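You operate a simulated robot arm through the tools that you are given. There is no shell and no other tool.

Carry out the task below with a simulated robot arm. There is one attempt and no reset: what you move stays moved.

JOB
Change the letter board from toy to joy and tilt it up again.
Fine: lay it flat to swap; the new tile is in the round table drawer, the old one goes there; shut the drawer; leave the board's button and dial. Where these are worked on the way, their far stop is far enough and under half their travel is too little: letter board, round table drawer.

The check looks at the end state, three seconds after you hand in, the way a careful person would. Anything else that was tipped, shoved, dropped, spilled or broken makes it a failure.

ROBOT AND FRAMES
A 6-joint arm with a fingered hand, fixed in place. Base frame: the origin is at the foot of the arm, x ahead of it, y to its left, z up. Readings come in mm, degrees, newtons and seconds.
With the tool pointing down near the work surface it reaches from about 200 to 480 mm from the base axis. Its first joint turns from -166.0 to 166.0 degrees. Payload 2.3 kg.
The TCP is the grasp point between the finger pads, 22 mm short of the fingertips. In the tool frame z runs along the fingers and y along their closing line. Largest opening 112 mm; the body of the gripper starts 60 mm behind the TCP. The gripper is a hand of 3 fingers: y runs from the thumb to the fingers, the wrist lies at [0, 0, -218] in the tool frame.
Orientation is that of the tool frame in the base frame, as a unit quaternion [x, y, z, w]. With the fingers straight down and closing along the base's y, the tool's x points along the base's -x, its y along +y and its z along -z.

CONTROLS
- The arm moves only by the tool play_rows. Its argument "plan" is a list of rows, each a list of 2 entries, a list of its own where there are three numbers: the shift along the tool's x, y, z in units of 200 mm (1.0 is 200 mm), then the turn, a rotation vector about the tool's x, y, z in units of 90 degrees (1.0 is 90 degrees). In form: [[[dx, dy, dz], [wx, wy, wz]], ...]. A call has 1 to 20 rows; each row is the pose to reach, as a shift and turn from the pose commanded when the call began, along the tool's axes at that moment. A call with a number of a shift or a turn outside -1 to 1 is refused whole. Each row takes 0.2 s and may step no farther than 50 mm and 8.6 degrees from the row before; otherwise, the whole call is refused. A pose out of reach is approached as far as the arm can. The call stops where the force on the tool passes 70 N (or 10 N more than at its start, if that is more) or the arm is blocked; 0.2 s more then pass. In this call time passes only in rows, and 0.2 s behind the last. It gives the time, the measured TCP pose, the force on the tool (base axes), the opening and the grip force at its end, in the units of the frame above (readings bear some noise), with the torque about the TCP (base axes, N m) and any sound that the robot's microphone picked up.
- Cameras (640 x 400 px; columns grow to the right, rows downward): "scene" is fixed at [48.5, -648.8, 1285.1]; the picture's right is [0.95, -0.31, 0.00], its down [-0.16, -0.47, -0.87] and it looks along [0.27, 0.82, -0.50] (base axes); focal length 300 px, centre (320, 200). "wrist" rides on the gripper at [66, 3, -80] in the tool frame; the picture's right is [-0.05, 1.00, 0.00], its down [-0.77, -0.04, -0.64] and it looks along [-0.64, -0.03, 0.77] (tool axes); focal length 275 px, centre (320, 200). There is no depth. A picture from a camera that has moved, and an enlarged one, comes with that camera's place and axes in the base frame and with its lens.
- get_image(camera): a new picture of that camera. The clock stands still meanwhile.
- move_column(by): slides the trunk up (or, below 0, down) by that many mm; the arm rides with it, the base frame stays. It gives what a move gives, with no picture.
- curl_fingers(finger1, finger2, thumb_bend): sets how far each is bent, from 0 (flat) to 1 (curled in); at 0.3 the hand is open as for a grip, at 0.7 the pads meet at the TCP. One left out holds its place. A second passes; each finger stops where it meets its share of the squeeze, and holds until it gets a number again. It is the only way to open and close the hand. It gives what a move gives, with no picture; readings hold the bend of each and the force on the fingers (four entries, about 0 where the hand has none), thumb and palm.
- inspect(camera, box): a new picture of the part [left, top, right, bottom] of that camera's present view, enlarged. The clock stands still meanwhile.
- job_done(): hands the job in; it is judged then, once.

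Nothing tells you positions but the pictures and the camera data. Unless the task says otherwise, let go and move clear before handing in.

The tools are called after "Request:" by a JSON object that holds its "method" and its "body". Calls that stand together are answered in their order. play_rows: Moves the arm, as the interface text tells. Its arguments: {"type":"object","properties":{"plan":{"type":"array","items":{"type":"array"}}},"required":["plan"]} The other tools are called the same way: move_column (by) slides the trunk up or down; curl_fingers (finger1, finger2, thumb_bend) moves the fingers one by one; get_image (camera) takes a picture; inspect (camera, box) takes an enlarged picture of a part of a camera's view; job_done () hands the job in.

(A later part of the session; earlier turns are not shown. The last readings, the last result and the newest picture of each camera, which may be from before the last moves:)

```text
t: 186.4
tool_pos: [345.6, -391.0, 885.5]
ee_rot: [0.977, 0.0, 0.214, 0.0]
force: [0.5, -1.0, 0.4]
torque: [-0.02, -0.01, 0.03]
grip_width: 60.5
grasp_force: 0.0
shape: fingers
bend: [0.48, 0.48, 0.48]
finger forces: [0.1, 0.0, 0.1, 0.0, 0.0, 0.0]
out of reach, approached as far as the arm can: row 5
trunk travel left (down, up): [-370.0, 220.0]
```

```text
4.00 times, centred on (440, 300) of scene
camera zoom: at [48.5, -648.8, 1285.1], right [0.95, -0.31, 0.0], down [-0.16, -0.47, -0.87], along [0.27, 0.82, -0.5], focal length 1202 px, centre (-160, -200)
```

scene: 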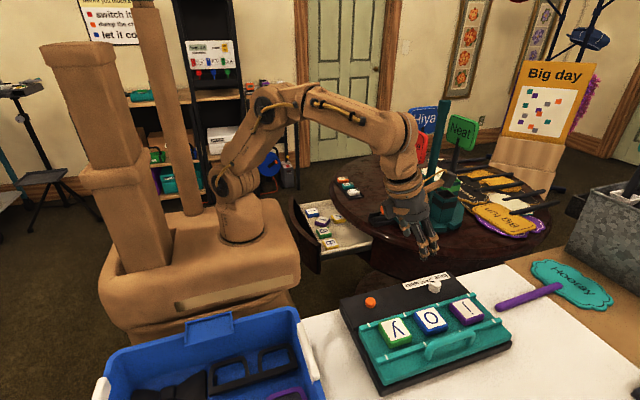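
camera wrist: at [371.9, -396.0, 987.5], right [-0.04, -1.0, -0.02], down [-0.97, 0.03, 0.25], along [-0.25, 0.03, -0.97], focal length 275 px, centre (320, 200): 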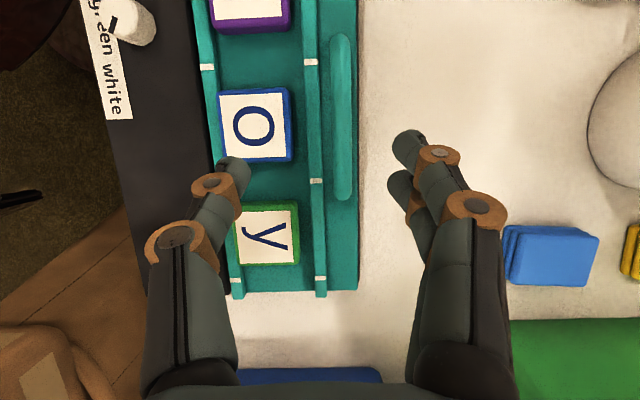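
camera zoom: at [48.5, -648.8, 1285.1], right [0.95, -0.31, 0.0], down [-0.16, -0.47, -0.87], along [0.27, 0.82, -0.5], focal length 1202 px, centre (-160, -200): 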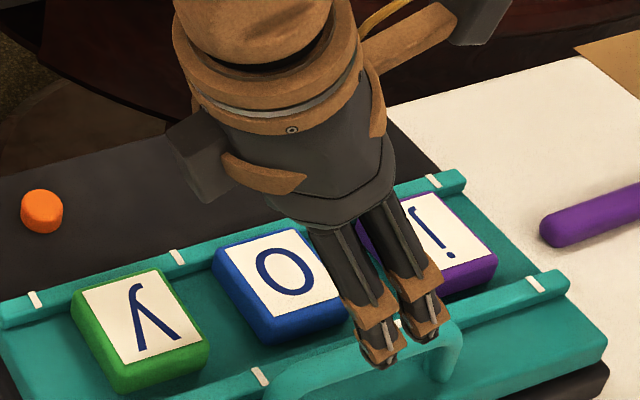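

Reach is limited by the hand's sideways lean here. I turn the hand −22° in yaw, which eases that, and move over the bar.

Request:
{"method": "play_rows", "body": {"plan": [[[-0.002, 0.01, 0.01], [-0.0341, 0, 0.074]], [[-0.005, 0.03, 0.03], [-0.0681, 0, 0.148]], [[-0.0115, 0.055, 0.0773], [-0.1022, 0, 0.222]]]}}

Request:
{"method": "get_image", "body": {"camera": "wrist"}}

Request:
{"method": "inspect", "body": {"camera": "scene", "box": [360, 270, 520, 370]}}

```text
t: 187.2
tool_pos: [350.6, -402.8, 871.1]
ee_rot: [0.958, -0.187, 0.213, 0.04]
force: [0.1, 0.5, 0.3]
torque: [-0.03, -0.01, 0.01]
grip_width: 60.5
grasp_force: 0.0
shape: fingers
bend: [0.48, 0.48, 0.48]
finger forces: [0.0, 0.0, 0.0, 0.1, 0.0, 0.0]
trunk travel left (down, up): [-370.0, 220.0]
```

```text
taken
camera wrist: at [372.9, -417.2, 973.1], right [-0.41, -0.91, -0.02], down [-0.88, 0.4, 0.25], along [-0.22, 0.12, -0.97], focal length 275 px, centre (320, 200)
```

wrist: 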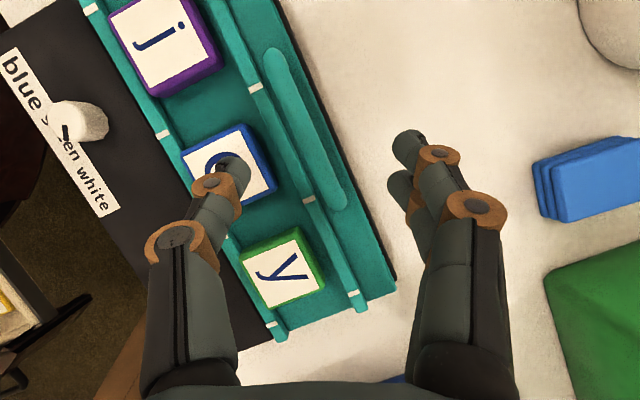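

```text
4.00 times, centred on (440, 320) of scene
camera zoom: at [48.5, -648.8, 1285.1], right [0.95, -0.31, 0.0], down [-0.16, -0.47, -0.87], along [0.27, 0.82, -0.5], focal length 1202 px, centre (-160, -280)
```

zoom: 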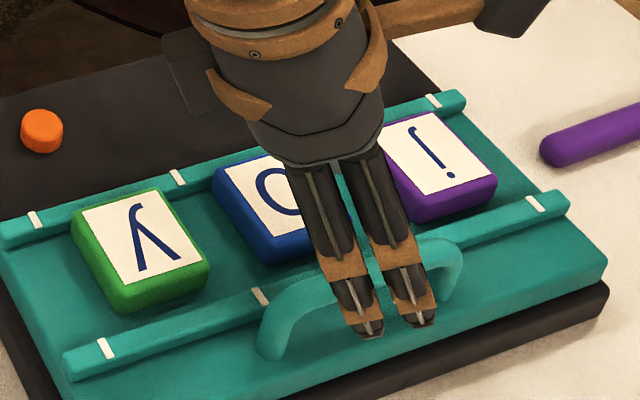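

The bar lies midway between thumb and fingers. I bring the thumb in a bit (to clear the "o" tile) and descend around the bar.

Request:
{"method": "curl_fingers", "body": {"finger1": 0.5, "finger2": 0.5, "thumb_bend": 0.55}}

Request:
{"method": "play_rows", "body": {"plan": [[[-0.021, 0, 0.0453], [0, 0, 0]], [[-0.0423, 0, 0.0906], [0, 0, 0]], [[-0.055, 0, 0.118], [0, 0, 0]]]}}

Request:
{"method": "get_image", "body": {"camera": "wrist"}}

Request:
{"method": "inspect", "body": {"camera": "scene", "box": [400, 290, 500, 352]}}

```text
t: 188.2
tool_pos: [350.0, -404.2, 871.2]
ee_rot: [0.958, -0.186, 0.213, 0.04]
force: [0.6, 0.4, 0.6]
torque: [0.01, 0.04, 0.01]
grip_width: 48.4
grasp_force: 0.1
shape: fingers
bend: [0.5, 0.5, 0.55]
finger forces: [0.0, 0.0, 0.0, 0.0, 0.1, 0.0]
trunk travel left (down, up): [-370.0, 220.0]
```

```text
t: 189.0
tool_pos: [351.5, -403.9, 843.9]
ee_rot: [0.959, -0.184, 0.214, 0.04]
force: [-0.1, -0.3, 0.2]
torque: [0.02, 0.0, 0.0]
grip_width: 48.3
grasp_force: 0.0
shape: fingers
bend: [0.5, 0.5, 0.55]
finger forces: [0.0, 0.1, 0.0, 0.1, 0.0, 0.0]
trunk travel left (down, up): [-370.0, 220.0]
```

```text
taken
camera wrist: at [373.6, -416.6, 947.0], right [-0.41, -0.91, -0.02], down [-0.88, 0.39, 0.25], along [-0.22, 0.12, -0.97], focal length 275 px, centre (320, 200)
```

wrist: 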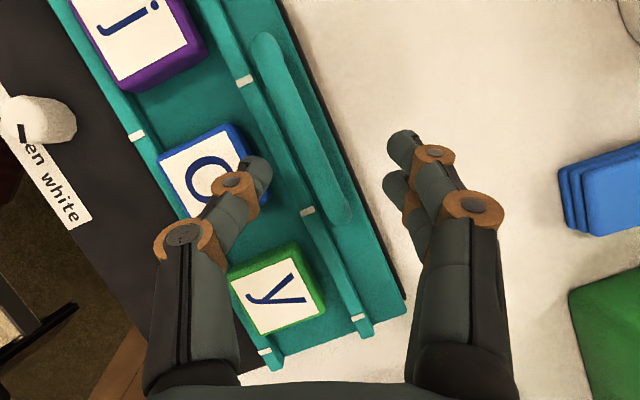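

```text
6.40 times, centred on (450, 321) of scene
camera zoom: at [48.5, -648.8, 1285.1], right [0.95, -0.31, 0.0], down [-0.16, -0.47, -0.87], along [0.27, 0.82, -0.5], focal length 1923 px, centre (-512, -574)
```

zoom: 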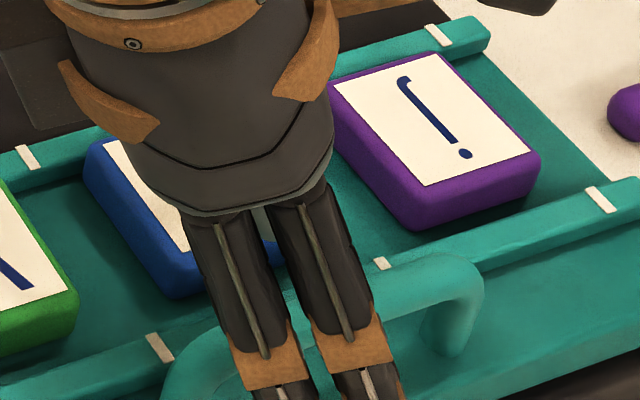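

I go down 9 mm more and close on the bar.

Request:
{"method": "play_rows", "body": {"plan": [[[-0.0095, 0, 0.0204], [0, 0, 0]], [[-0.019, 0, 0.0408], [0, 0, 0]]]}}

Request:
{"method": "curl_fingers", "body": {"finger1": 0.66, "finger2": 0.66, "thumb_bend": 0.68}}

Request:
{"method": "inspect", "body": {"camera": "wrist", "box": [220, 90, 440, 260]}}

Request:
{"method": "inspect", "body": {"camera": "scene", "box": [400, 290, 500, 352]}}

```text
t: 189.6
tool_pos: [350.3, -403.1, 835.7]
ee_rot: [0.959, -0.186, 0.212, 0.04]
force: [-0.1, -0.4, -0.8]
torque: [0.0, 0.02, 0.03]
grip_width: 48.6
grasp_force: 0.1
shape: fingers
bend: [0.5, 0.5, 0.55]
finger forces: [0.1, 0.0, 0.1, 0.0, 0.1, 0.0]
trunk travel left (down, up): [-370.0, 220.0]
```

```text
t: 190.6
tool_pos: [351.0, -403.6, 835.5]
ee_rot: [0.958, -0.186, 0.214, 0.041]
force: [-0.3, -0.9, 0.1]
torque: [0.01, 0.0, -0.01]
grip_width: 10.6
grasp_force: 0.9
shape: fingers
bend: [0.66, 0.64, 0.67]
finger forces: [0.0, 0.9, 0.0, 0.0, 0.6, 0.0]
trunk travel left (down, up): [-370.0, 220.0]
```

```text
2.35 times, centred on (330, 175) of wrist
camera zoom: at [373.5, -416.7, 937.7], right [-0.41, -0.91, -0.02], down [-0.88, 0.39, 0.25], along [-0.22, 0.12, -0.97], focal length 648 px, centre (296, 259)
```

zoom: 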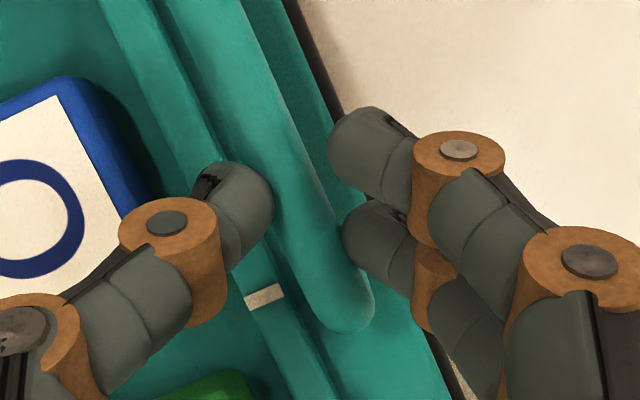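

```text
6.40 times, centred on (450, 321) of scene
camera zoom: at [48.5, -648.8, 1285.1], right [0.95, -0.31, 0.0], down [-0.16, -0.47, -0.87], along [0.27, 0.82, -0.5], focal length 1923 px, centre (-512, -574)
```

zoom: 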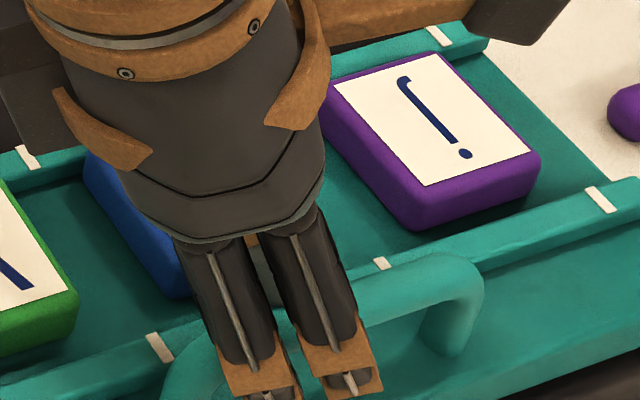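

The bar is between thumb and fingers with light contact. I squeeze harder.

Request:
{"method": "curl_fingers", "body": {"finger1": 0.74, "finger2": 0.72, "thumb_bend": 0.75}}

Request:
{"method": "inspect", "body": {"camera": "wrist", "box": [220, 90, 440, 260]}}

```text
t: 191.6
tool_pos: [351.5, -402.8, 836.2]
ee_rot: [0.958, -0.186, 0.213, 0.041]
force: [2.2, 0.6, 2.7]
torque: [-0.03, -0.07, 0.11]
grip_width: 0.0
grasp_force: 4.5
shape: fingers
bend: [0.74, 0.67, 0.72]
finger forces: [0.0, 4.4, 0.1, 0.0, 6.3, 0.0]
trunk travel left (down, up): [-370.0, 220.0]
```

```text
2.35 times, centred on (330, 175) of wrist
camera zoom: at [373.6, -416.5, 937.9], right [-0.41, -0.91, -0.02], down [-0.88, 0.39, 0.25], along [-0.22, 0.12, -0.97], focal length 648 px, centre (296, 259)
```

zoom: 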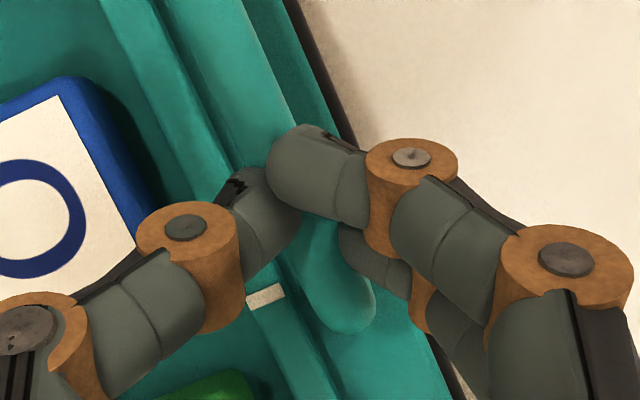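

The fingertips are too high on the bar (finger 1 slid over it). I open, lower 9 mm, and grip again.

Request:
{"method": "curl_fingers", "body": {"finger1": 0.52, "finger2": 0.52, "thumb_bend": 0.56}}

Request:
{"method": "play_rows", "body": {"plan": [[[-0.0095, 0, 0.0204], [0, 0, 0]], [[-0.019, 0, 0.0408], [0, 0, 0]]]}}

Request:
{"method": "curl_fingers", "body": {"finger1": 0.64, "finger2": 0.66, "thumb_bend": 0.68}}

Request:
{"method": "inspect", "body": {"camera": "wrist", "box": [220, 90, 440, 260]}}

```text
t: 192.6
tool_pos: [350.7, -403.6, 836.1]
ee_rot: [0.958, -0.186, 0.213, 0.04]
force: [-1.3, -0.1, -1.0]
torque: [0.01, -0.04, 0.0]
grip_width: 43.3
grasp_force: 0.2
shape: fingers
bend: [0.52, 0.52, 0.56]
finger forces: [0.0, 0.0, 0.0, 0.0, 0.1, 0.0]
trunk travel left (down, up): [-370.0, 220.0]
```

```text
t: 193.2
tool_pos: [351.7, -403.5, 826.8]
ee_rot: [0.958, -0.186, 0.213, 0.04]
force: [0.1, 0.1, 0.0]
torque: [0.0, -0.03, -0.04]
grip_width: 43.3
grasp_force: 0.0
shape: fingers
bend: [0.52, 0.52, 0.56]
finger forces: [0.0, 0.0, 0.0, 0.1, 0.0, 0.0]
trunk travel left (down, up): [-370.0, 220.0]
```

```text
t: 194.2
tool_pos: [351.1, -403.0, 825.7]
ee_rot: [0.958, -0.186, 0.212, 0.041]
force: [-0.6, 1.6, -1.1]
torque: [0.01, 0.02, 0.02]
grip_width: 14.9
grasp_force: 1.4
shape: fingers
bend: [0.64, 0.65, 0.67]
finger forces: [0.0, 0.6, 0.0, 0.1, 2.4, 0.0]
trunk travel left (down, up): [-370.0, 220.0]
```

```text
2.35 times, centred on (330, 175) of wrist
camera zoom: at [373.5, -416.5, 928.6], right [-0.41, -0.91, -0.02], down [-0.88, 0.39, 0.25], along [-0.22, 0.12, -0.97], focal length 648 px, centre (296, 259)
```

zoom: 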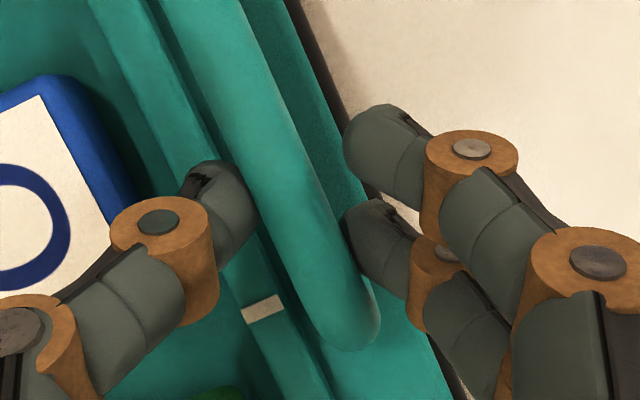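

Better: the tips are now beside/below the bar's middle. I squeeze.

Request:
{"method": "curl_fingers", "body": {"finger1": 0.72, "finger2": 0.74, "thumb_bend": 0.74}}

Request:
{"method": "inspect", "body": {"camera": "wrist", "box": [220, 90, 440, 260]}}

Request:
{"method": "inspect", "body": {"camera": "scene", "box": [400, 290, 500, 352]}}

```text
t: 195.2
tool_pos: [351.6, -402.5, 825.9]
ee_rot: [0.958, -0.186, 0.212, 0.04]
force: [1.6, 2.0, -3.0]
torque: [0.06, -0.03, 0.13]
grip_width: 7.0
grasp_force: 8.8
shape: fingers
bend: [0.71, 0.7, 0.68]
finger forces: [1.9, 6.1, 0.0, 0.0, 9.8, 0.0]
trunk travel left (down, up): [-370.0, 220.0]
```

```text
2.35 times, centred on (330, 175) of wrist
camera zoom: at [373.7, -416.5, 928.5], right [-0.41, -0.91, -0.02], down [-0.88, 0.39, 0.25], along [-0.22, 0.12, -0.97], focal length 648 px, centre (296, 259)
```

zoom: 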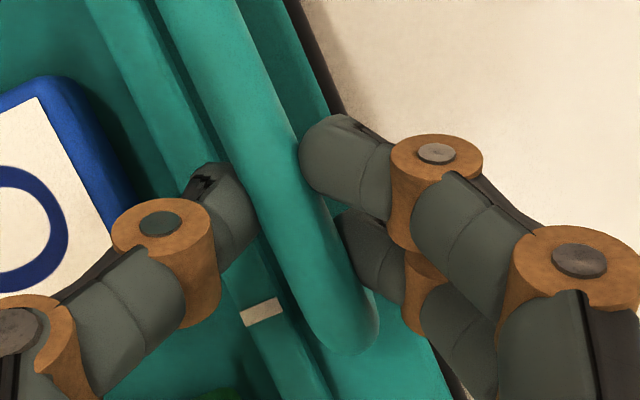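

```text
6.40 times, centred on (450, 321) of scene
camera zoom: at [48.5, -648.8, 1285.1], right [0.95, -0.31, 0.0], down [-0.16, -0.47, -0.87], along [0.27, 0.82, -0.5], focal length 1923 px, centre (-512, -574)
```

zoom: 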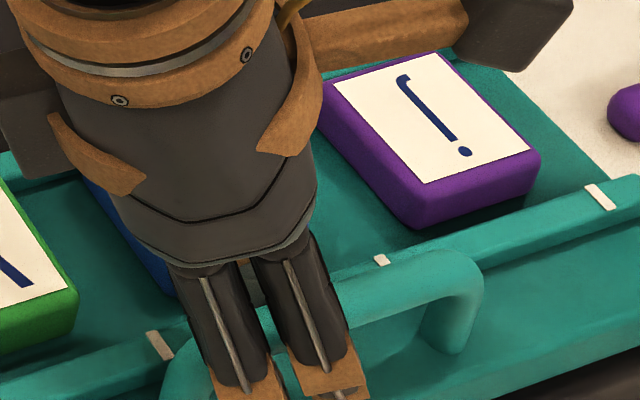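

All three fingers grip the bar (1.9 + 6.1 vs 9.8 N). I lift along the hinge's arc, first half, and check.

Request:
{"method": "play_rows", "body": {"plan": [[[0.0052, -0.007, -0.0177], [0, 0, 0]], [[0.0103, -0.0139, -0.0354], [0, 0, 0]], [[0.0149, -0.022, -0.0529], [0, 0, 0]], [[0.0194, -0.0303, -0.0703], [0, 0, 0]], [[0.0231, -0.04, -0.0873], [0, 0, 0]], [[0.0268, -0.0494, -0.1043], [0, 0, 0]]]}}

Request:
{"method": "inspect", "body": {"camera": "scene", "box": [320, 250, 560, 400]}}

Request:
{"method": "inspect", "body": {"camera": "wrist", "box": [220, 90, 440, 260]}}

```text
t: 196.6
tool_pos: [351.5, -392.8, 847.0]
ee_rot: [0.958, -0.186, 0.213, 0.041]
force: [-1.6, 7.8, -9.7]
torque: [0.05, 0.09, 0.18]
grip_width: 7.5
grasp_force: 9.3
shape: fingers
bend: [0.71, 0.71, 0.67]
finger forces: [0.7, 4.8, 0.1, 0.0, 13.3, 0.1]
trunk travel left (down, up): [-370.0, 220.0]
```

```text
2.67 times, centred on (440, 325) of scene
camera zoom: at [48.5, -648.8, 1285.1], right [0.95, -0.31, 0.0], down [-0.16, -0.47, -0.87], along [0.27, 0.82, -0.5], focal length 801 px, centre (0, -133)
```

zoom: 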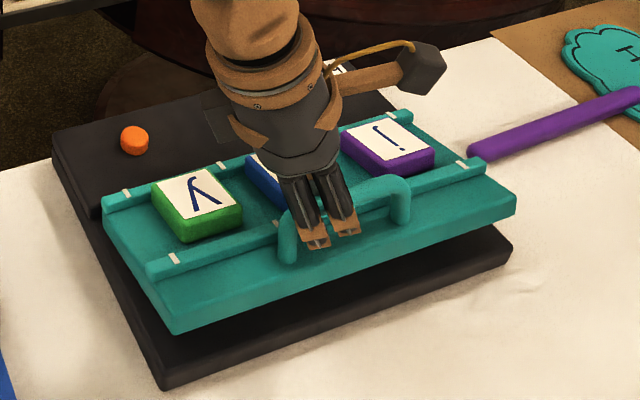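

```text
2.35 times, centred on (330, 175) of wrist
camera zoom: at [373.4, -405.7, 949.4], right [-0.41, -0.91, -0.02], down [-0.88, 0.39, 0.25], along [-0.22, 0.12, -0.97], focal length 648 px, centre (296, 259)
```

zoom: 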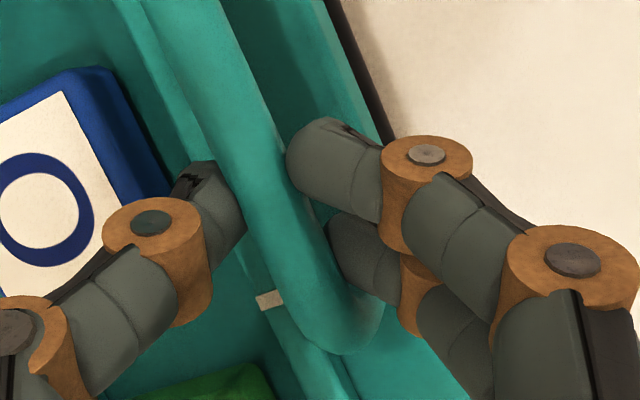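

The board is rising smoothly. I continue the arc to the original tilt.

Request:
{"method": "play_rows", "body": {"plan": [[[0.003, -0.0107, -0.0168], [0, 0, 0]], [[0.0061, -0.0214, -0.0335], [0, 0, 0]], [[0.0082, -0.033, -0.049], [0, 0, 0]], [[0.0103, -0.0447, -0.0645], [0, 0, 0]], [[0.0117, -0.0577, -0.08], [0, 0, 0]], [[0.013, -0.0707, -0.0952], [0, 0, 0]]]}}

Request:
{"method": "inspect", "body": {"camera": "scene", "box": [320, 250, 560, 400]}}

Request:
{"method": "inspect", "body": {"camera": "wrist", "box": [220, 90, 440, 260]}}

```text
t: 198.0
tool_pos: [351.4, -376.8, 867.4]
ee_rot: [0.958, -0.186, 0.213, 0.041]
force: [-4.3, 10.5, -11.1]
torque: [0.1, 0.15, 0.26]
grip_width: 8.7
grasp_force: 8.8
shape: fingers
bend: [0.72, 0.71, 0.66]
finger forces: [0.1, 4.5, 0.0, 0.0, 13.5, 0.0]
trunk travel left (down, up): [-370.0, 220.0]
```

```text
2.67 times, centred on (440, 325) of scene
camera zoom: at [48.5, -648.8, 1285.1], right [0.95, -0.31, 0.0], down [-0.16, -0.47, -0.87], along [0.27, 0.82, -0.5], focal length 801 px, centre (0, -133)
```

zoom: 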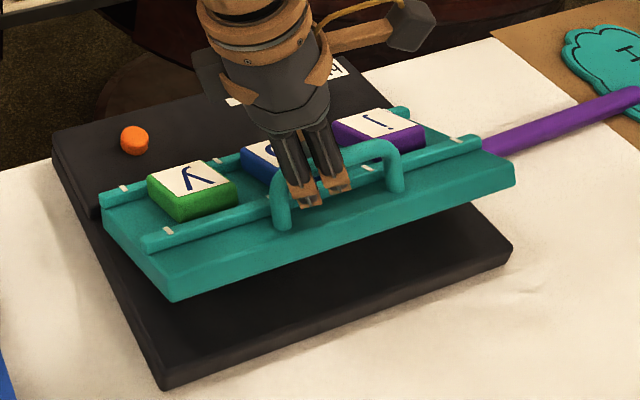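

```text
2.35 times, centred on (330, 175) of wrist
camera zoom: at [373.7, -390.7, 968.6], right [-0.41, -0.91, -0.02], down [-0.88, 0.39, 0.25], along [-0.22, 0.12, -0.97], focal length 648 px, centre (296, 259)
```

zoom: 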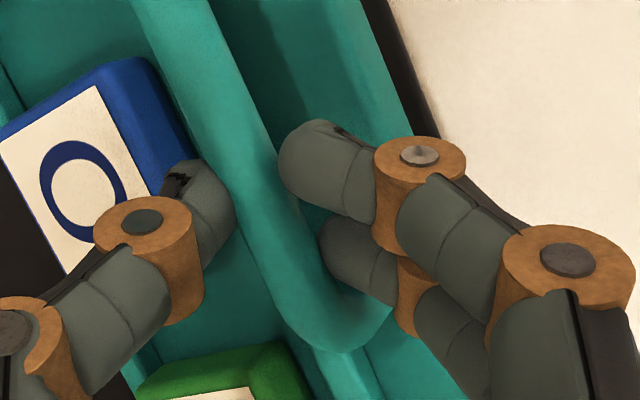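

Nearly at the original tilt. I raise a little more toward the stop in small steps, watching force.

Request:
{"method": "play_rows", "body": {"plan": [[[0.0, -0.006, -0.006], [0, 0, 0]], [[0.0, -0.012, -0.012], [0, 0, 0]]]}}

Request:
{"method": "inspect", "body": {"camera": "scene", "box": [320, 250, 560, 400]}}

```text
t: 198.6
tool_pos: [350.8, -375.4, 868.1]
ee_rot: [0.958, -0.185, 0.214, 0.041]
force: [-2.1, 6.9, -9.7]
torque: [0.04, 0.09, 0.22]
grip_width: 8.2
grasp_force: 8.5
shape: fingers
bend: [0.72, 0.71, 0.66]
finger forces: [0.0, 4.7, 0.0, 0.0, 11.4, 0.1]
trunk travel left (down, up): [-370.0, 220.0]
```

```text
2.67 times, centred on (440, 325) of scene
camera zoom: at [48.5, -648.8, 1285.1], right [0.95, -0.31, 0.0], down [-0.16, -0.47, -0.87], along [0.27, 0.82, -0.5], focal length 801 px, centre (0, -133)
```

zoom: 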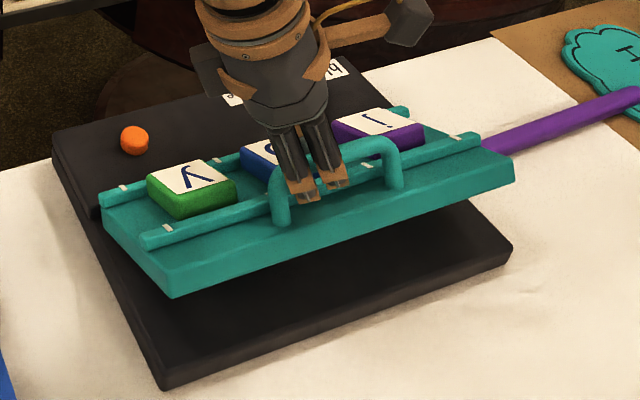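

It matches the original tilt now. I try slightly further to find the stop.

Request:
{"method": "play_rows", "body": {"plan": [[[0.0, -0.008, -0.008], [0, 0, 0]], [[0.0, -0.016, -0.016], [0, 0, 0]]]}}

Request:
{"method": "inspect", "body": {"camera": "scene", "box": [320, 250, 560, 400]}}

```text
t: 199.2
tool_pos: [351.1, -373.3, 871.5]
ee_rot: [0.958, -0.186, 0.214, 0.041]
force: [2.2, 2.4, -4.2]
torque: [0.03, -0.05, 0.15]
grip_width: 6.0
grasp_force: 6.9
shape: fingers
bend: [0.72, 0.7, 0.68]
finger forces: [0.0, 5.6, 0.0, 0.0, 7.2, 0.0]
trunk travel left (down, up): [-370.0, 220.0]
```

```text
2.67 times, centred on (440, 325) of scene
camera zoom: at [48.5, -648.8, 1285.1], right [0.95, -0.31, 0.0], down [-0.16, -0.47, -0.87], along [0.27, 0.82, -0.5], focal length 801 px, centre (0, -133)
```

zoom: 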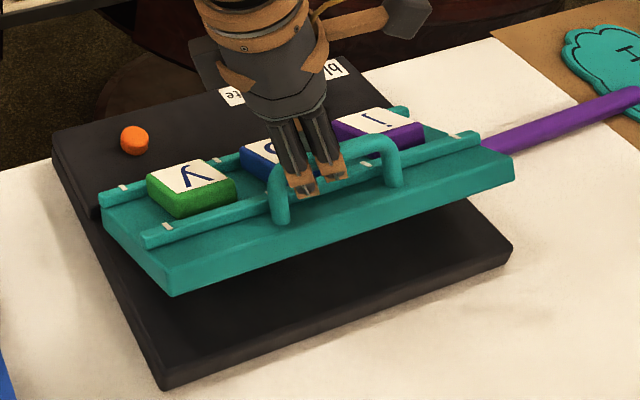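

The board is at its upper stop, same as in the beginning. I release gently and check that it stays up.

Request:
{"method": "curl_fingers", "body": {"finger1": 0.6, "finger2": 0.62, "thumb_bend": 0.655}}

Request:
{"method": "inspect", "body": {"camera": "wrist", "box": [220, 90, 440, 260]}}

Request:
{"method": "inspect", "body": {"camera": "scene", "box": [320, 250, 560, 400]}}

```text
t: 200.2
tool_pos: [350.3, -372.4, 871.9]
ee_rot: [0.958, -0.186, 0.214, 0.04]
force: [0.0, 0.1, 0.2]
torque: [0.04, 0.01, -0.01]
grip_width: 21.4
grasp_force: 0.6
shape: fingers
bend: [0.6, 0.62, 0.65]
finger forces: [0.0, 0.0, 0.1, 0.0, 0.8, 0.1]
trunk travel left (down, up): [-370.0, 220.0]
```

```text
2.35 times, centred on (330, 175) of wrist
camera zoom: at [373.1, -385.5, 973.4], right [-0.41, -0.91, -0.02], down [-0.88, 0.39, 0.25], along [-0.22, 0.12, -0.97], focal length 648 px, centre (296, 259)
```

zoom: 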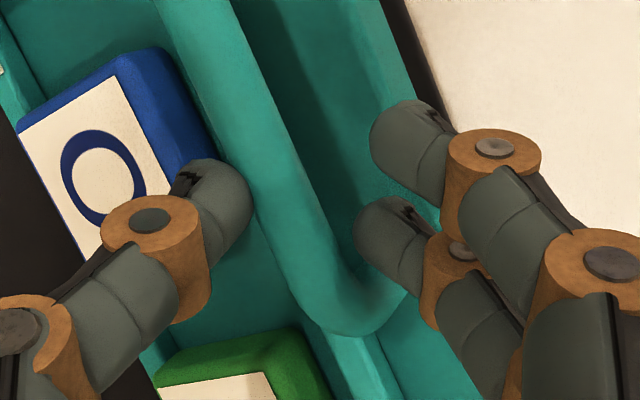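

```text
2.67 times, centred on (440, 325) of scene
camera zoom: at [48.5, -648.8, 1285.1], right [0.95, -0.31, 0.0], down [-0.16, -0.47, -0.87], along [0.27, 0.82, -0.5], focal length 801 px, centre (0, -133)
```

zoom: 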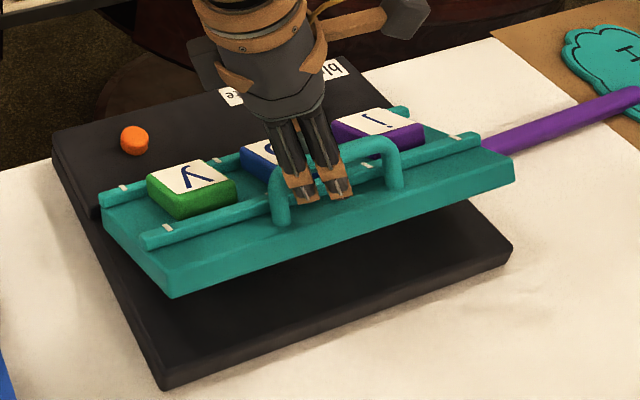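

The board stays up by itself. The thumb sits between the bar and tile "o", so I slide the hand along the bar into the gap between "o" and "y" before opening the thumb.

Request:
{"method": "play_rows", "body": {"plan": [[[-0.0335, 0.015, -0.0157], [0, 0, 0]], [[-0.067, 0.03, -0.0315], [0, 0, 0]], [[-0.1005, 0.045, -0.0472], [0, 0, 0]]]}}

Request:
{"method": "inspect", "body": {"camera": "wrist", "box": [180, 60, 460, 260]}}

```text
t: 201.0
tool_pos: [326.6, -371.8, 871.3]
ee_rot: [0.958, -0.186, 0.214, 0.042]
force: [0.3, 0.0, 0.0]
torque: [0.01, -0.02, 0.02]
grip_width: 21.2
grasp_force: 0.0
shape: fingers
bend: [0.6, 0.62, 0.65]
finger forces: [0.1, 0.0, 0.0, 0.0, 0.4, 0.0]
trunk travel left (down, up): [-370.0, 220.0]
```

```text
2.00 times, centred on (320, 160) of wrist
camera zoom: at [349.0, -385.1, 973.5], right [-0.41, -0.91, -0.02], down [-0.88, 0.39, 0.25], along [-0.22, 0.12, -0.97], focal length 551 px, centre (320, 280)
```

zoom: 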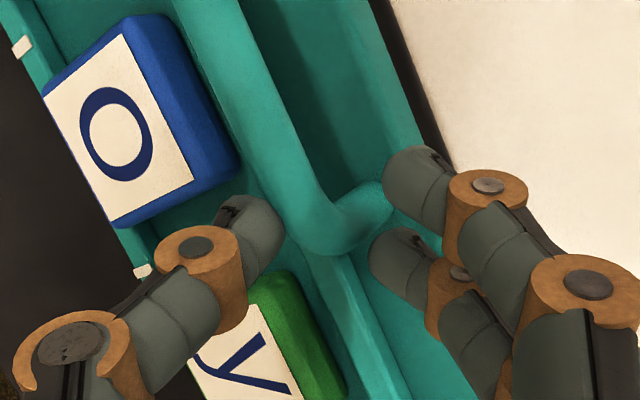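

The thumb is now in the gap. I open it slightly and lift the hand straight up.

Request:
{"method": "curl_fingers", "body": {"finger1": 0.55, "finger2": 0.55, "thumb_bend": 0.6}}

Request:
{"method": "play_rows", "body": {"plan": [[[0.0106, 0, -0.0226], [0, 0, 0]], [[0.0212, 0, -0.0453], [0, 0, 0]], [[0.0423, 0, -0.0906], [0, 0, 0]], [[0.0846, 0, -0.181], [0, 0, 0]], [[0.15, 0, -0.32], [0, 0, 0]]]}}

Request:
{"method": "inspect", "body": {"camera": "scene", "box": [320, 250, 560, 400]}}

Request:
{"method": "get_image", "body": {"camera": "wrist"}}

```text
t: 202.0
tool_pos: [326.8, -371.7, 870.6]
ee_rot: [0.958, -0.186, 0.214, 0.04]
force: [-0.4, 0.2, -0.6]
torque: [0.0, -0.01, -0.03]
grip_width: 33.4
grasp_force: 0.0
shape: fingers
bend: [0.55, 0.55, 0.6]
finger forces: [0.1, 0.0, 0.1, 0.1, 0.0, 0.0]
trunk travel left (down, up): [-370.0, 220.0]
```

```text
t: 203.2
tool_pos: [325.7, -372.0, 942.3]
ee_rot: [0.958, -0.187, 0.213, 0.041]
force: [-0.9, 0.5, 0.9]
torque: [-0.01, 0.04, -0.02]
grip_width: 33.5
grasp_force: 0.1
shape: fingers
bend: [0.55, 0.55, 0.6]
finger forces: [0.0, 0.0, 0.1, 0.1, 0.0, 0.1]
trunk travel left (down, up): [-370.0, 220.0]
```

```text
2.67 times, centred on (440, 325) of scene
camera zoom: at [48.5, -648.8, 1285.1], right [0.95, -0.31, 0.0], down [-0.16, -0.47, -0.87], along [0.27, 0.82, -0.5], focal length 801 px, centre (0, -133)
```

zoom: 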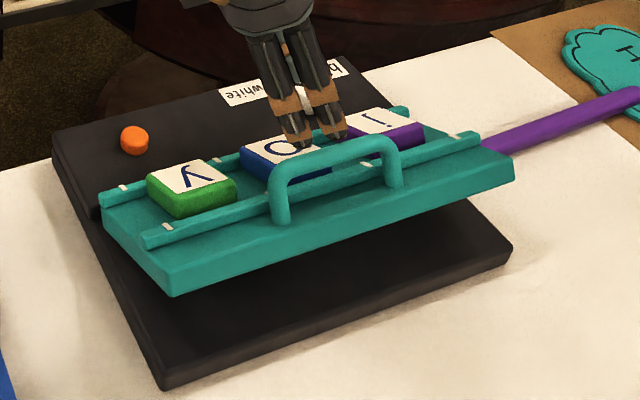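

```text
taken
camera wrist: at [349.0, -385.6, 1044.2], right [-0.41, -0.91, -0.02], down [-0.88, 0.39, 0.25], along [-0.22, 0.12, -0.97], focal length 275 px, centre (320, 200)
```

wrist: 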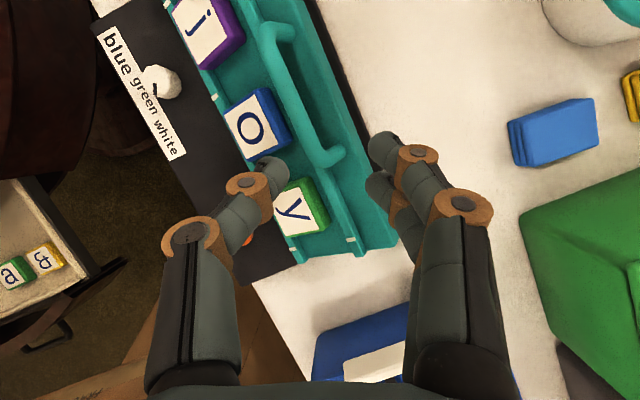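

The board stays up and reads "joy". Now the drawer has to be shut. I retreat from the board, levelling the hand.

Request:
{"method": "play_rows", "body": {"plan": [[[-0.0477, -0.161, -0.0416], [0.0124, -0.0441, -0.0477]], [[-0.0955, -0.3218, -0.0832], [0.0248, -0.0881, -0.0953]], [[-0.1432, -0.4826, -0.1248], [0.0371, -0.1322, -0.143]], [[-0.191, -0.6435, -0.1664], [0.0495, -0.1762, -0.1906]], [[-0.2387, -0.8044, -0.208], [0.0619, -0.2203, -0.2383]]]}}

Request:
{"method": "play_rows", "body": {"plan": [[[0, 0, 0], [0, 0, -0.091]], [[0, 0, 0], [0, 0, -0.182]], [[0, 0, 0], [0, 0, -0.273]], [[0, 0, 0], [0, 0, -0.364]], [[0, 0, 0], [0, 0, -0.455]], [[0, 0, 0], [0, 0, -0.546]], [[0, 0, 0], [0, 0, -0.637]], [[0, 0, 0], [0, 0, -0.728]], [[0, 0, 0], [0, 0, -0.819]], [[0, 0, 0], [0, 0, -0.91]], [[0, 0, 0], [0, 0, -1.0]]]}}

```text
t: 204.4
tool_pos: [330.7, -198.3, 958.6]
ee_rot: [0.999, 0.002, 0.043, 0.001]
force: [-0.4, 0.4, 0.6]
torque: [0.01, 0.0, -0.01]
grip_width: 33.5
grasp_force: 0.1
shape: fingers
bend: [0.55, 0.55, 0.6]
finger forces: [0.0, 0.0, 0.0, 0.1, 0.0, 0.0]
trunk travel left (down, up): [-370.0, 220.0]
```

```text
t: 206.8
tool_pos: [330.5, -200.6, 959.6]
ee_rot: [0.705, 0.708, 0.031, 0.031]
force: [-0.4, 0.0, 0.1]
torque: [0.02, 0.03, 0.0]
grip_width: 33.6
grasp_force: 0.0
shape: fingers
bend: [0.55, 0.55, 0.6]
finger forces: [0.1, 0.0, 0.0, 0.1, 0.0, 0.0]
trunk travel left (down, up): [-370.0, 220.0]
```

Second quarter turn, then I move toward the drawer side.

Request:
{"method": "play_rows", "body": {"plan": [[[0, 0, 0], [0, 0, -0.091]], [[0, 0, 0], [0, 0, -0.182]], [[0, 0, 0], [0, 0, -0.273]], [[0, 0, 0], [0, 0, -0.364]], [[0, 0, 0], [0, 0, -0.455]], [[0, 0, 0], [0, 0, -0.546]], [[0, 0, 0], [0, 0, -0.637]], [[0, 0, 0], [0, 0, -0.728]], [[0, 0, 0], [0, 0, -0.819]], [[0, 0, 0], [0, 0, -0.91]], [[0, 0, 0], [0, 0, -1.0]]]}}

Request:
{"method": "get_image", "body": {"camera": "scene"}}

```text
t: 209.2
tool_pos: [330.4, -200.6, 959.3]
ee_rot: [-0.003, 0.999, -0.001, 0.044]
force: [-0.6, 0.1, 0.6]
torque: [-0.01, 0.01, -0.01]
grip_width: 33.6
grasp_force: 0.1
shape: fingers
bend: [0.55, 0.55, 0.6]
finger forces: [0.0, 0.0, 0.0, 0.1, 0.0, 0.1]
trunk travel left (down, up): [-370.0, 220.0]
```

```text
taken
```

scene: 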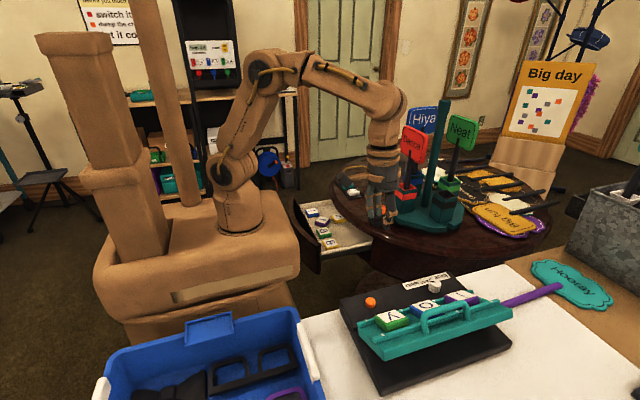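

Next, swing left in steps at a safe height.

Request:
{"method": "play_rows", "body": {"plan": [[[0.03, 0.2, -0.003], [0, 0, 0]], [[0.06, 0.4, -0.005], [0, 0, 0]], [[0.09, 0.6, -0.008], [0, 0, 0]], [[0.12, 0.8, -0.01], [0, 0, 0]], [[0.149, 1.0, -0.013], [0, 0, 0]]]}}

Request:
{"method": "play_rows", "body": {"plan": [[[0.05, 0.2, 0.0], [0, 0, 0]], [[0.1, 0.4, 0.0], [0, 0, 0]], [[0.15, 0.6, 0.0], [0, 0, 0]], [[0.2, 0.8, 0.0], [0, 0, 0]], [[0.25, 1.0, 0.0], [0, 0, 0]]]}}

Request:
{"method": "curl_fingers", "body": {"finger1": 0.7, "finger2": 0.7, "thumb_bend": 0.7}}

```text
t: 210.4
tool_pos: [298.4, 0.9, 960.0]
ee_rot: [-0.001, 0.999, -0.001, 0.044]
force: [0.7, 0.2, 0.5]
torque: [0.04, -0.01, -0.01]
grip_width: 33.6
grasp_force: 0.0
shape: fingers
bend: [0.55, 0.55, 0.6]
finger forces: [0.0, 0.1, 0.0, 0.1, 0.1, 0.1]
trunk travel left (down, up): [-370.0, 220.0]
```

```text
t: 211.6
tool_pos: [250.3, 201.0, 955.3]
ee_rot: [-0.001, 0.999, -0.001, 0.043]
force: [0.6, -0.7, -0.1]
torque: [0.01, -0.01, -0.04]
grip_width: 33.5
grasp_force: 0.0
shape: fingers
bend: [0.55, 0.55, 0.6]
finger forces: [0.0, 0.0, 0.1, 0.0, 0.1, 0.0]
trunk travel left (down, up): [-370.0, 220.0]
```

```text
t: 212.6
tool_pos: [251.2, 200.3, 955.6]
ee_rot: [-0.002, 0.999, 0.0, 0.043]
force: [0.3, 0.5, 0.0]
torque: [0.01, 0.01, -0.02]
grip_width: 2.9
grasp_force: 0.0
shape: fingers
bend: [0.7, 0.7, 0.7]
finger forces: [0.0, 0.0, 0.0, 0.0, 0.0, 0.1]
trunk travel left (down, up): [-370.0, 220.0]
```

The fist is formed. I go in front of the drawer's handle at a safe height and look.

Request:
{"method": "play_rows", "body": {"plan": [[[0.15, 0.082, 0.054], [0, 0, 0]], [[0.3, 0.164, 0.108], [0, 0, 0]], [[0.446, 0.245, 0.161], [0, 0, 0]]]}}

Request:
{"method": "get_image", "body": {"camera": "wrist"}}

Request:
{"method": "inspect", "body": {"camera": "scene", "box": [260, 150, 440, 290]}}

```text
t: 213.4
tool_pos: [164.0, 249.3, 915.1]
ee_rot: [-0.001, 0.999, 0.0, 0.044]
force: [-0.1, 0.3, -0.3]
torque: [0.0, -0.02, 0.02]
grip_width: 2.6
grasp_force: 0.0
shape: fingers
bend: [0.7, 0.7, 0.7]
finger forces: [0.0, 0.0, 0.1, 0.0, 0.0, 0.0]
trunk travel left (down, up): [-370.0, 220.0]
```

```text
taken
camera wrist: at [89.8, 250.9, 989.9], right [0.04, 1.0, 0.0], down [0.71, -0.03, 0.7], along [0.7, -0.03, -0.71], focal length 275 px, centre (320, 200)
```

wrist: 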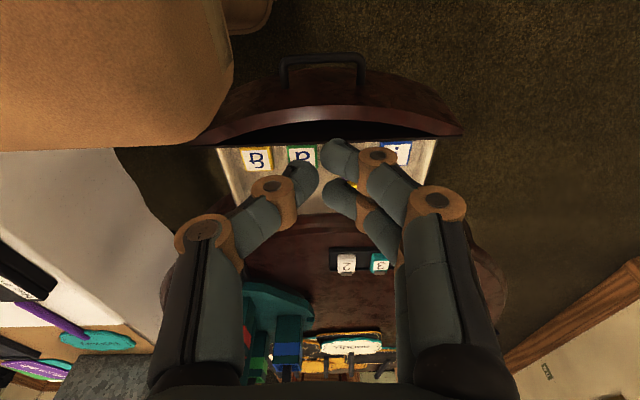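

```text
2.86 times, centred on (350, 220) of scene
camera zoom: at [48.5, -648.8, 1285.1], right [0.95, -0.31, 0.0], down [-0.16, -0.47, -0.87], along [0.27, 0.82, -0.5], focal length 859 px, centre (234, 143)
```

zoom: 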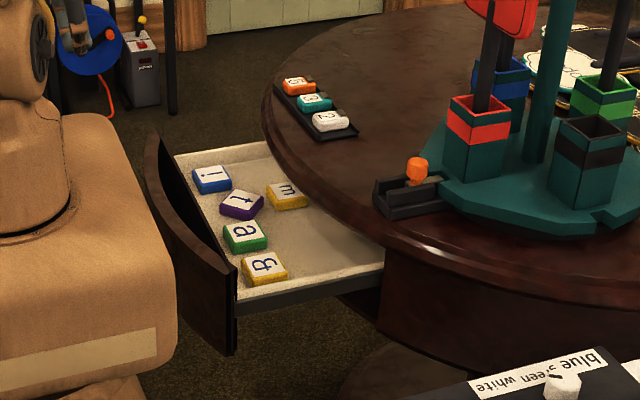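

The way down in front of the handle is free. I lower the trunk by 200 mm.

Request:
{"method": "move_column", "body": {"by": -200}}

Request:
{"method": "get_image", "body": {"camera": "wrist"}}

```text
t: 215.6
tool_pos: [163.9, 248.0, 714.5]
ee_rot: [-0.001, 0.999, -0.001, 0.043]
force: [0.9, -0.2, -0.3]
torque: [0.0, -0.02, -0.02]
grip_width: 2.5
grasp_force: 0.0
shape: fingers
bend: [0.7, 0.7, 0.7]
finger forces: [0.0, 0.0, 0.1, 0.0, 0.0, 0.0]
trunk travel left (down, up): [-170.0, 420.0]
```

```text
taken
camera wrist: at [90.4, 250.5, 790.1], right [0.04, 1.0, 0.0], down [0.71, -0.03, 0.7], along [0.7, -0.03, -0.71], focal length 275 px, centre (320, 200)
```

wrist: 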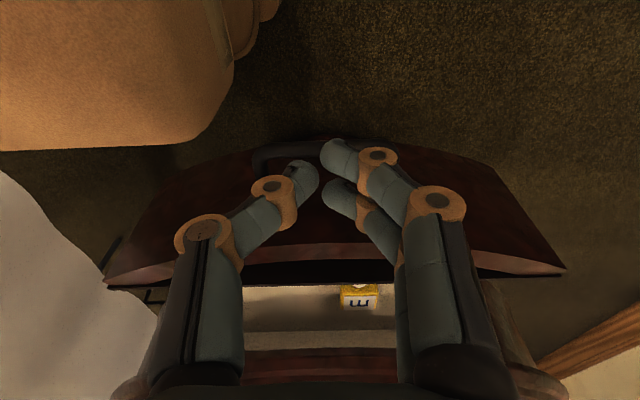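

The carriage corner is close at the right side of the hand, so I shift 25 mm to +y and lower to the handle's level.

Request:
{"method": "play_rows", "body": {"plan": [[[0.0, 0.125, 0.0], [0, 0, 0]], [[0.012, 0.125, 0.133], [0, 0, 0]], [[0.024, 0.125, 0.266], [0, 0, 0]], [[0.035, 0.125, 0.398], [0, 0, 0]]]}}

Request:
{"method": "get_image", "body": {"camera": "wrist"}}

Request:
{"method": "inspect", "body": {"camera": "scene", "box": [260, 150, 440, 290]}}

```text
t: 216.6
tool_pos: [164.1, 272.7, 634.3]
ee_rot: [0.0, 0.999, -0.001, 0.043]
force: [0.6, 0.1, 0.5]
torque: [-0.04, 0.03, 0.01]
grip_width: 2.8
grasp_force: 0.0
shape: fingers
bend: [0.7, 0.7, 0.7]
finger forces: [0.1, 0.1, 0.1, 0.0, 0.1, 0.0]
trunk travel left (down, up): [-170.0, 420.0]
```

```text
taken
camera wrist: at [90.3, 275.7, 709.5], right [0.04, 1.0, 0.0], down [0.71, -0.03, 0.7], along [0.7, -0.03, -0.71], focal length 275 px, centre (320, 200)
```

wrist: 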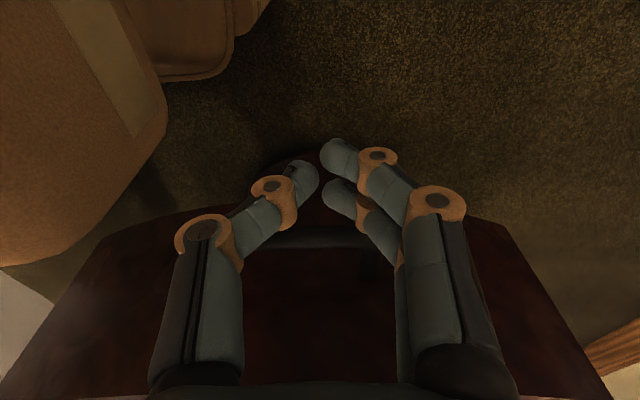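

```text
2.86 times, centred on (350, 220) of scene
camera zoom: at [48.5, -648.8, 1285.1], right [0.95, -0.31, 0.0], down [-0.16, -0.47, -0.87], along [0.27, 0.82, -0.5], focal length 859 px, centre (234, 143)
```

zoom: 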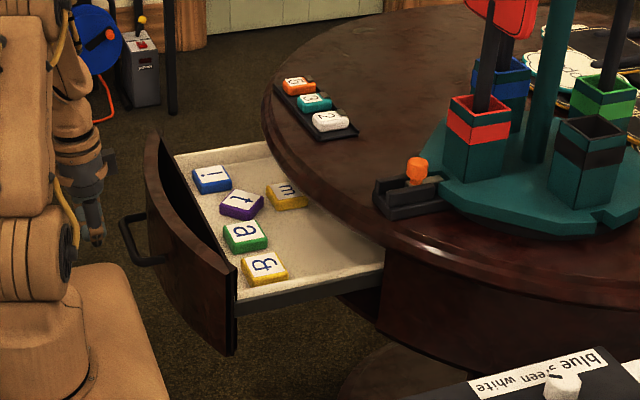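

The handle bar is right in front of the fist. I push it in slowly.

Request:
{"method": "play_rows", "body": {"plan": [[[-0.035, 0, 0.003], [0, 0, 0]], [[-0.07, 0, 0.006], [0, 0, 0]], [[-0.11, 0, 0.0097], [0, 0, 0]], [[-0.15, 0, 0.0132], [0, 0, 0]]]}}

Request:
{"method": "inspect", "body": {"camera": "scene", "box": [260, 150, 440, 290]}}

```text
t: 217.6
tool_pos: [193.4, 272.2, 635.4]
ee_rot: [0.0, 0.999, 0.0, 0.044]
force: [-1.1, -0.3, -0.8]
torque: [0.02, 0.01, 0.02]
grip_width: 2.5
grasp_force: 0.1
shape: fingers
bend: [0.7, 0.7, 0.7]
finger forces: [0.0, 0.1, 0.0, 0.1, 0.1, 0.1]
trunk travel left (down, up): [-170.0, 420.0]
```

```text
2.86 times, centred on (350, 220) of scene
camera zoom: at [48.5, -648.8, 1285.1], right [0.95, -0.31, 0.0], down [-0.16, -0.47, -0.87], along [0.27, 0.82, -0.5], focal length 859 px, centre (234, 143)
```

zoom: 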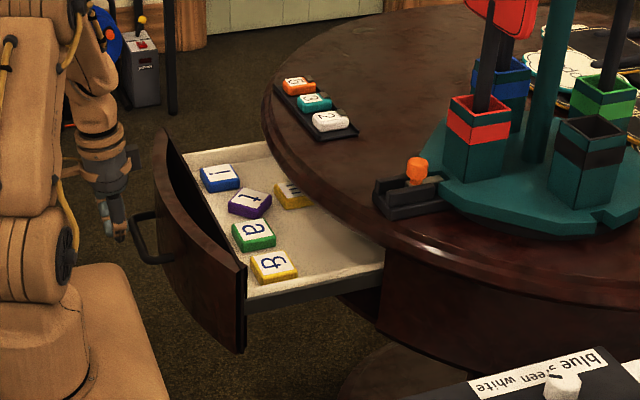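

The drawer slides in. I continue pushing slowly.

Request:
{"method": "play_rows", "body": {"plan": [[[-0.05, 0, 0.0044], [0, 0, 0]], [[-0.1, 0, 0.0088], [0, 0, 0]], [[-0.15, 0, 0.0132], [0, 0, 0]], [[-0.2, 0, 0.0176], [0, 0, 0]], [[-0.25, 0, 0.022], [0, 0, 0]], [[-0.3, 0, 0.0264], [0, 0, 0]], [[-0.35, 0, 0.0308], [0, 0, 0]], [[-0.4, 0, 0.0352], [0, 0, 0]], [[-0.45, 0, 0.0396], [0, 0, 0]], [[-0.5, 0, 0.044], [0, 0, 0]], [[-0.55, 0, 0.0484], [0, 0, 0]], [[-0.6, 0, 0.0528], [0, 0, 0]], [[-0.65, 0, 0.0572], [0, 0, 0]], [[-0.7, 0, 0.0616], [0, 0, 0]]]}}

Request:
{"method": "inspect", "body": {"camera": "scene", "box": [260, 150, 440, 290]}}

```text
t: 220.6
tool_pos: [334.6, 274.0, 633.6]
ee_rot: [-0.001, 0.999, 0.0, 0.045]
force: [-0.7, -0.3, -0.7]
torque: [0.0, -0.04, 0.02]
grip_width: 3.0
grasp_force: 0.1
shape: fingers
bend: [0.7, 0.7, 0.7]
finger forces: [0.1, 0.0, 0.0, 0.0, 0.1, 0.1]
trunk travel left (down, up): [-170.0, 420.0]
```

```text
2.86 times, centred on (350, 220) of scene
camera zoom: at [48.5, -648.8, 1285.1], right [0.95, -0.31, 0.0], down [-0.16, -0.47, -0.87], along [0.27, 0.82, -0.5], focal length 859 px, centre (234, 143)
```

zoom: 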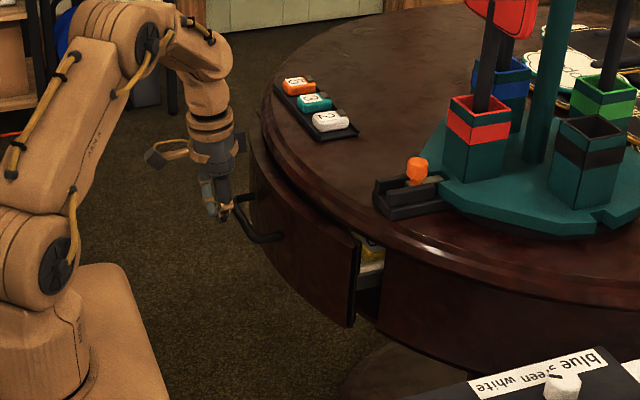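

Almost closed. I push the remaining distance.

Request:
{"method": "play_rows", "body": {"plan": [[[-0.05, 0, 0.0044], [0, 0, 0]], [[-0.1, 0, 0.0088], [0, 0, 0]], [[-0.14, 0, 0.0123], [0, 0, 0]], [[-0.17, 0, 0.015], [0, 0, 0]]]}}

Request:
{"method": "inspect", "body": {"camera": "scene", "box": [260, 150, 440, 290]}}

```text
t: 221.6
tool_pos: [369.5, 273.9, 635.7]
ee_rot: [-0.001, 0.999, 0.0, 0.044]
force: [-0.1, -0.7, -0.3]
torque: [0.0, 0.0, -0.07]
grip_width: 2.8
grasp_force: 0.1
shape: fingers
bend: [0.7, 0.7, 0.7]
finger forces: [0.0, 0.1, 0.0, 0.0, 0.1, 0.0]
trunk travel left (down, up): [-170.0, 420.0]
```

```text
2.86 times, centred on (350, 220) of scene
camera zoom: at [48.5, -648.8, 1285.1], right [0.95, -0.31, 0.0], down [-0.16, -0.47, -0.87], along [0.27, 0.82, -0.5], focal length 859 px, centre (234, 143)
```

zoom: 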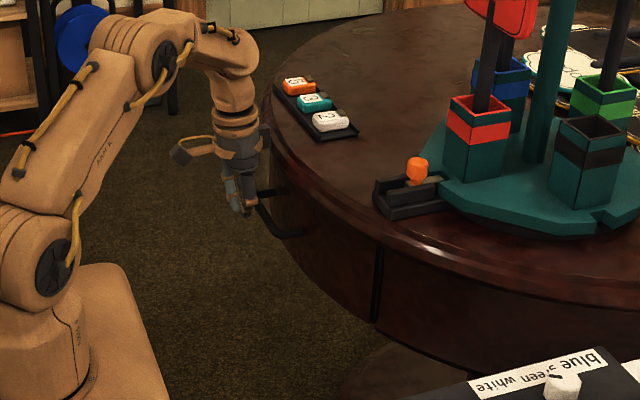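

Just about flush; I push the last millimetres until it meets its stop.

Request:
{"method": "play_rows", "body": {"plan": [[[-0.015, 0, 0.0013], [0, 0, 0]], [[-0.03, 0, 0.0026], [0, 0, 0]]]}}

Request:
{"method": "play_rows", "body": {"plan": [[[-0.015, 0, 0.0013], [0, 0, 0]], [[-0.03, 0, 0.0026], [0, 0, 0]]]}}

Request:
{"method": "inspect", "body": {"camera": "scene", "box": [310, 190, 410, 265]}}

```text
t: 222.2
tool_pos: [374.4, 273.3, 634.6]
ee_rot: [-0.001, 0.999, -0.001, 0.043]
force: [-0.6, -0.5, 0.2]
torque: [-0.02, 0.01, -0.01]
grip_width: 2.6
grasp_force: 0.1
shape: fingers
bend: [0.7, 0.7, 0.7]
finger forces: [0.1, 0.3, 0.0, 0.0, 0.1, 0.0]
trunk travel left (down, up): [-170.0, 420.0]
```

```text
t: 222.8
tool_pos: [378.0, 273.7, 635.6]
ee_rot: [-0.002, 0.999, -0.002, 0.042]
force: [-17.9, 0.0, -0.4]
torque: [0.01, 0.3, 0.09]
grip_width: 2.5
grasp_force: 8.7
shape: fingers
bend: [0.7, 0.7, 0.7]
finger forces: [0.0, 17.5, 0.0, 0.1, 0.1, 0.0]
trunk travel left (down, up): [-170.0, 420.0]
```

```text
5.33 times, centred on (360, 228) of scene
camera zoom: at [48.5, -648.8, 1285.1], right [0.95, -0.31, 0.0], down [-0.16, -0.47, -0.87], along [0.27, 0.82, -0.5], focal length 1603 px, centre (107, 53)
```

zoom: 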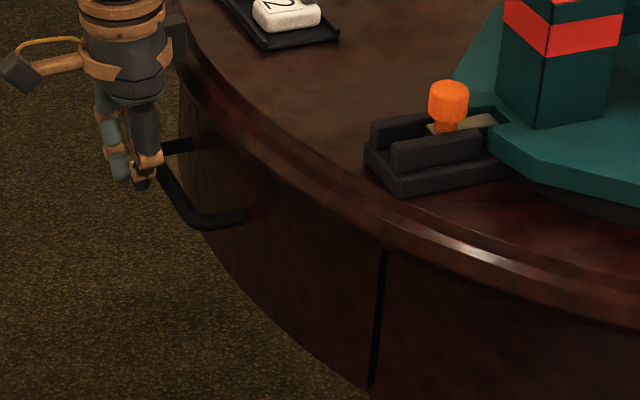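

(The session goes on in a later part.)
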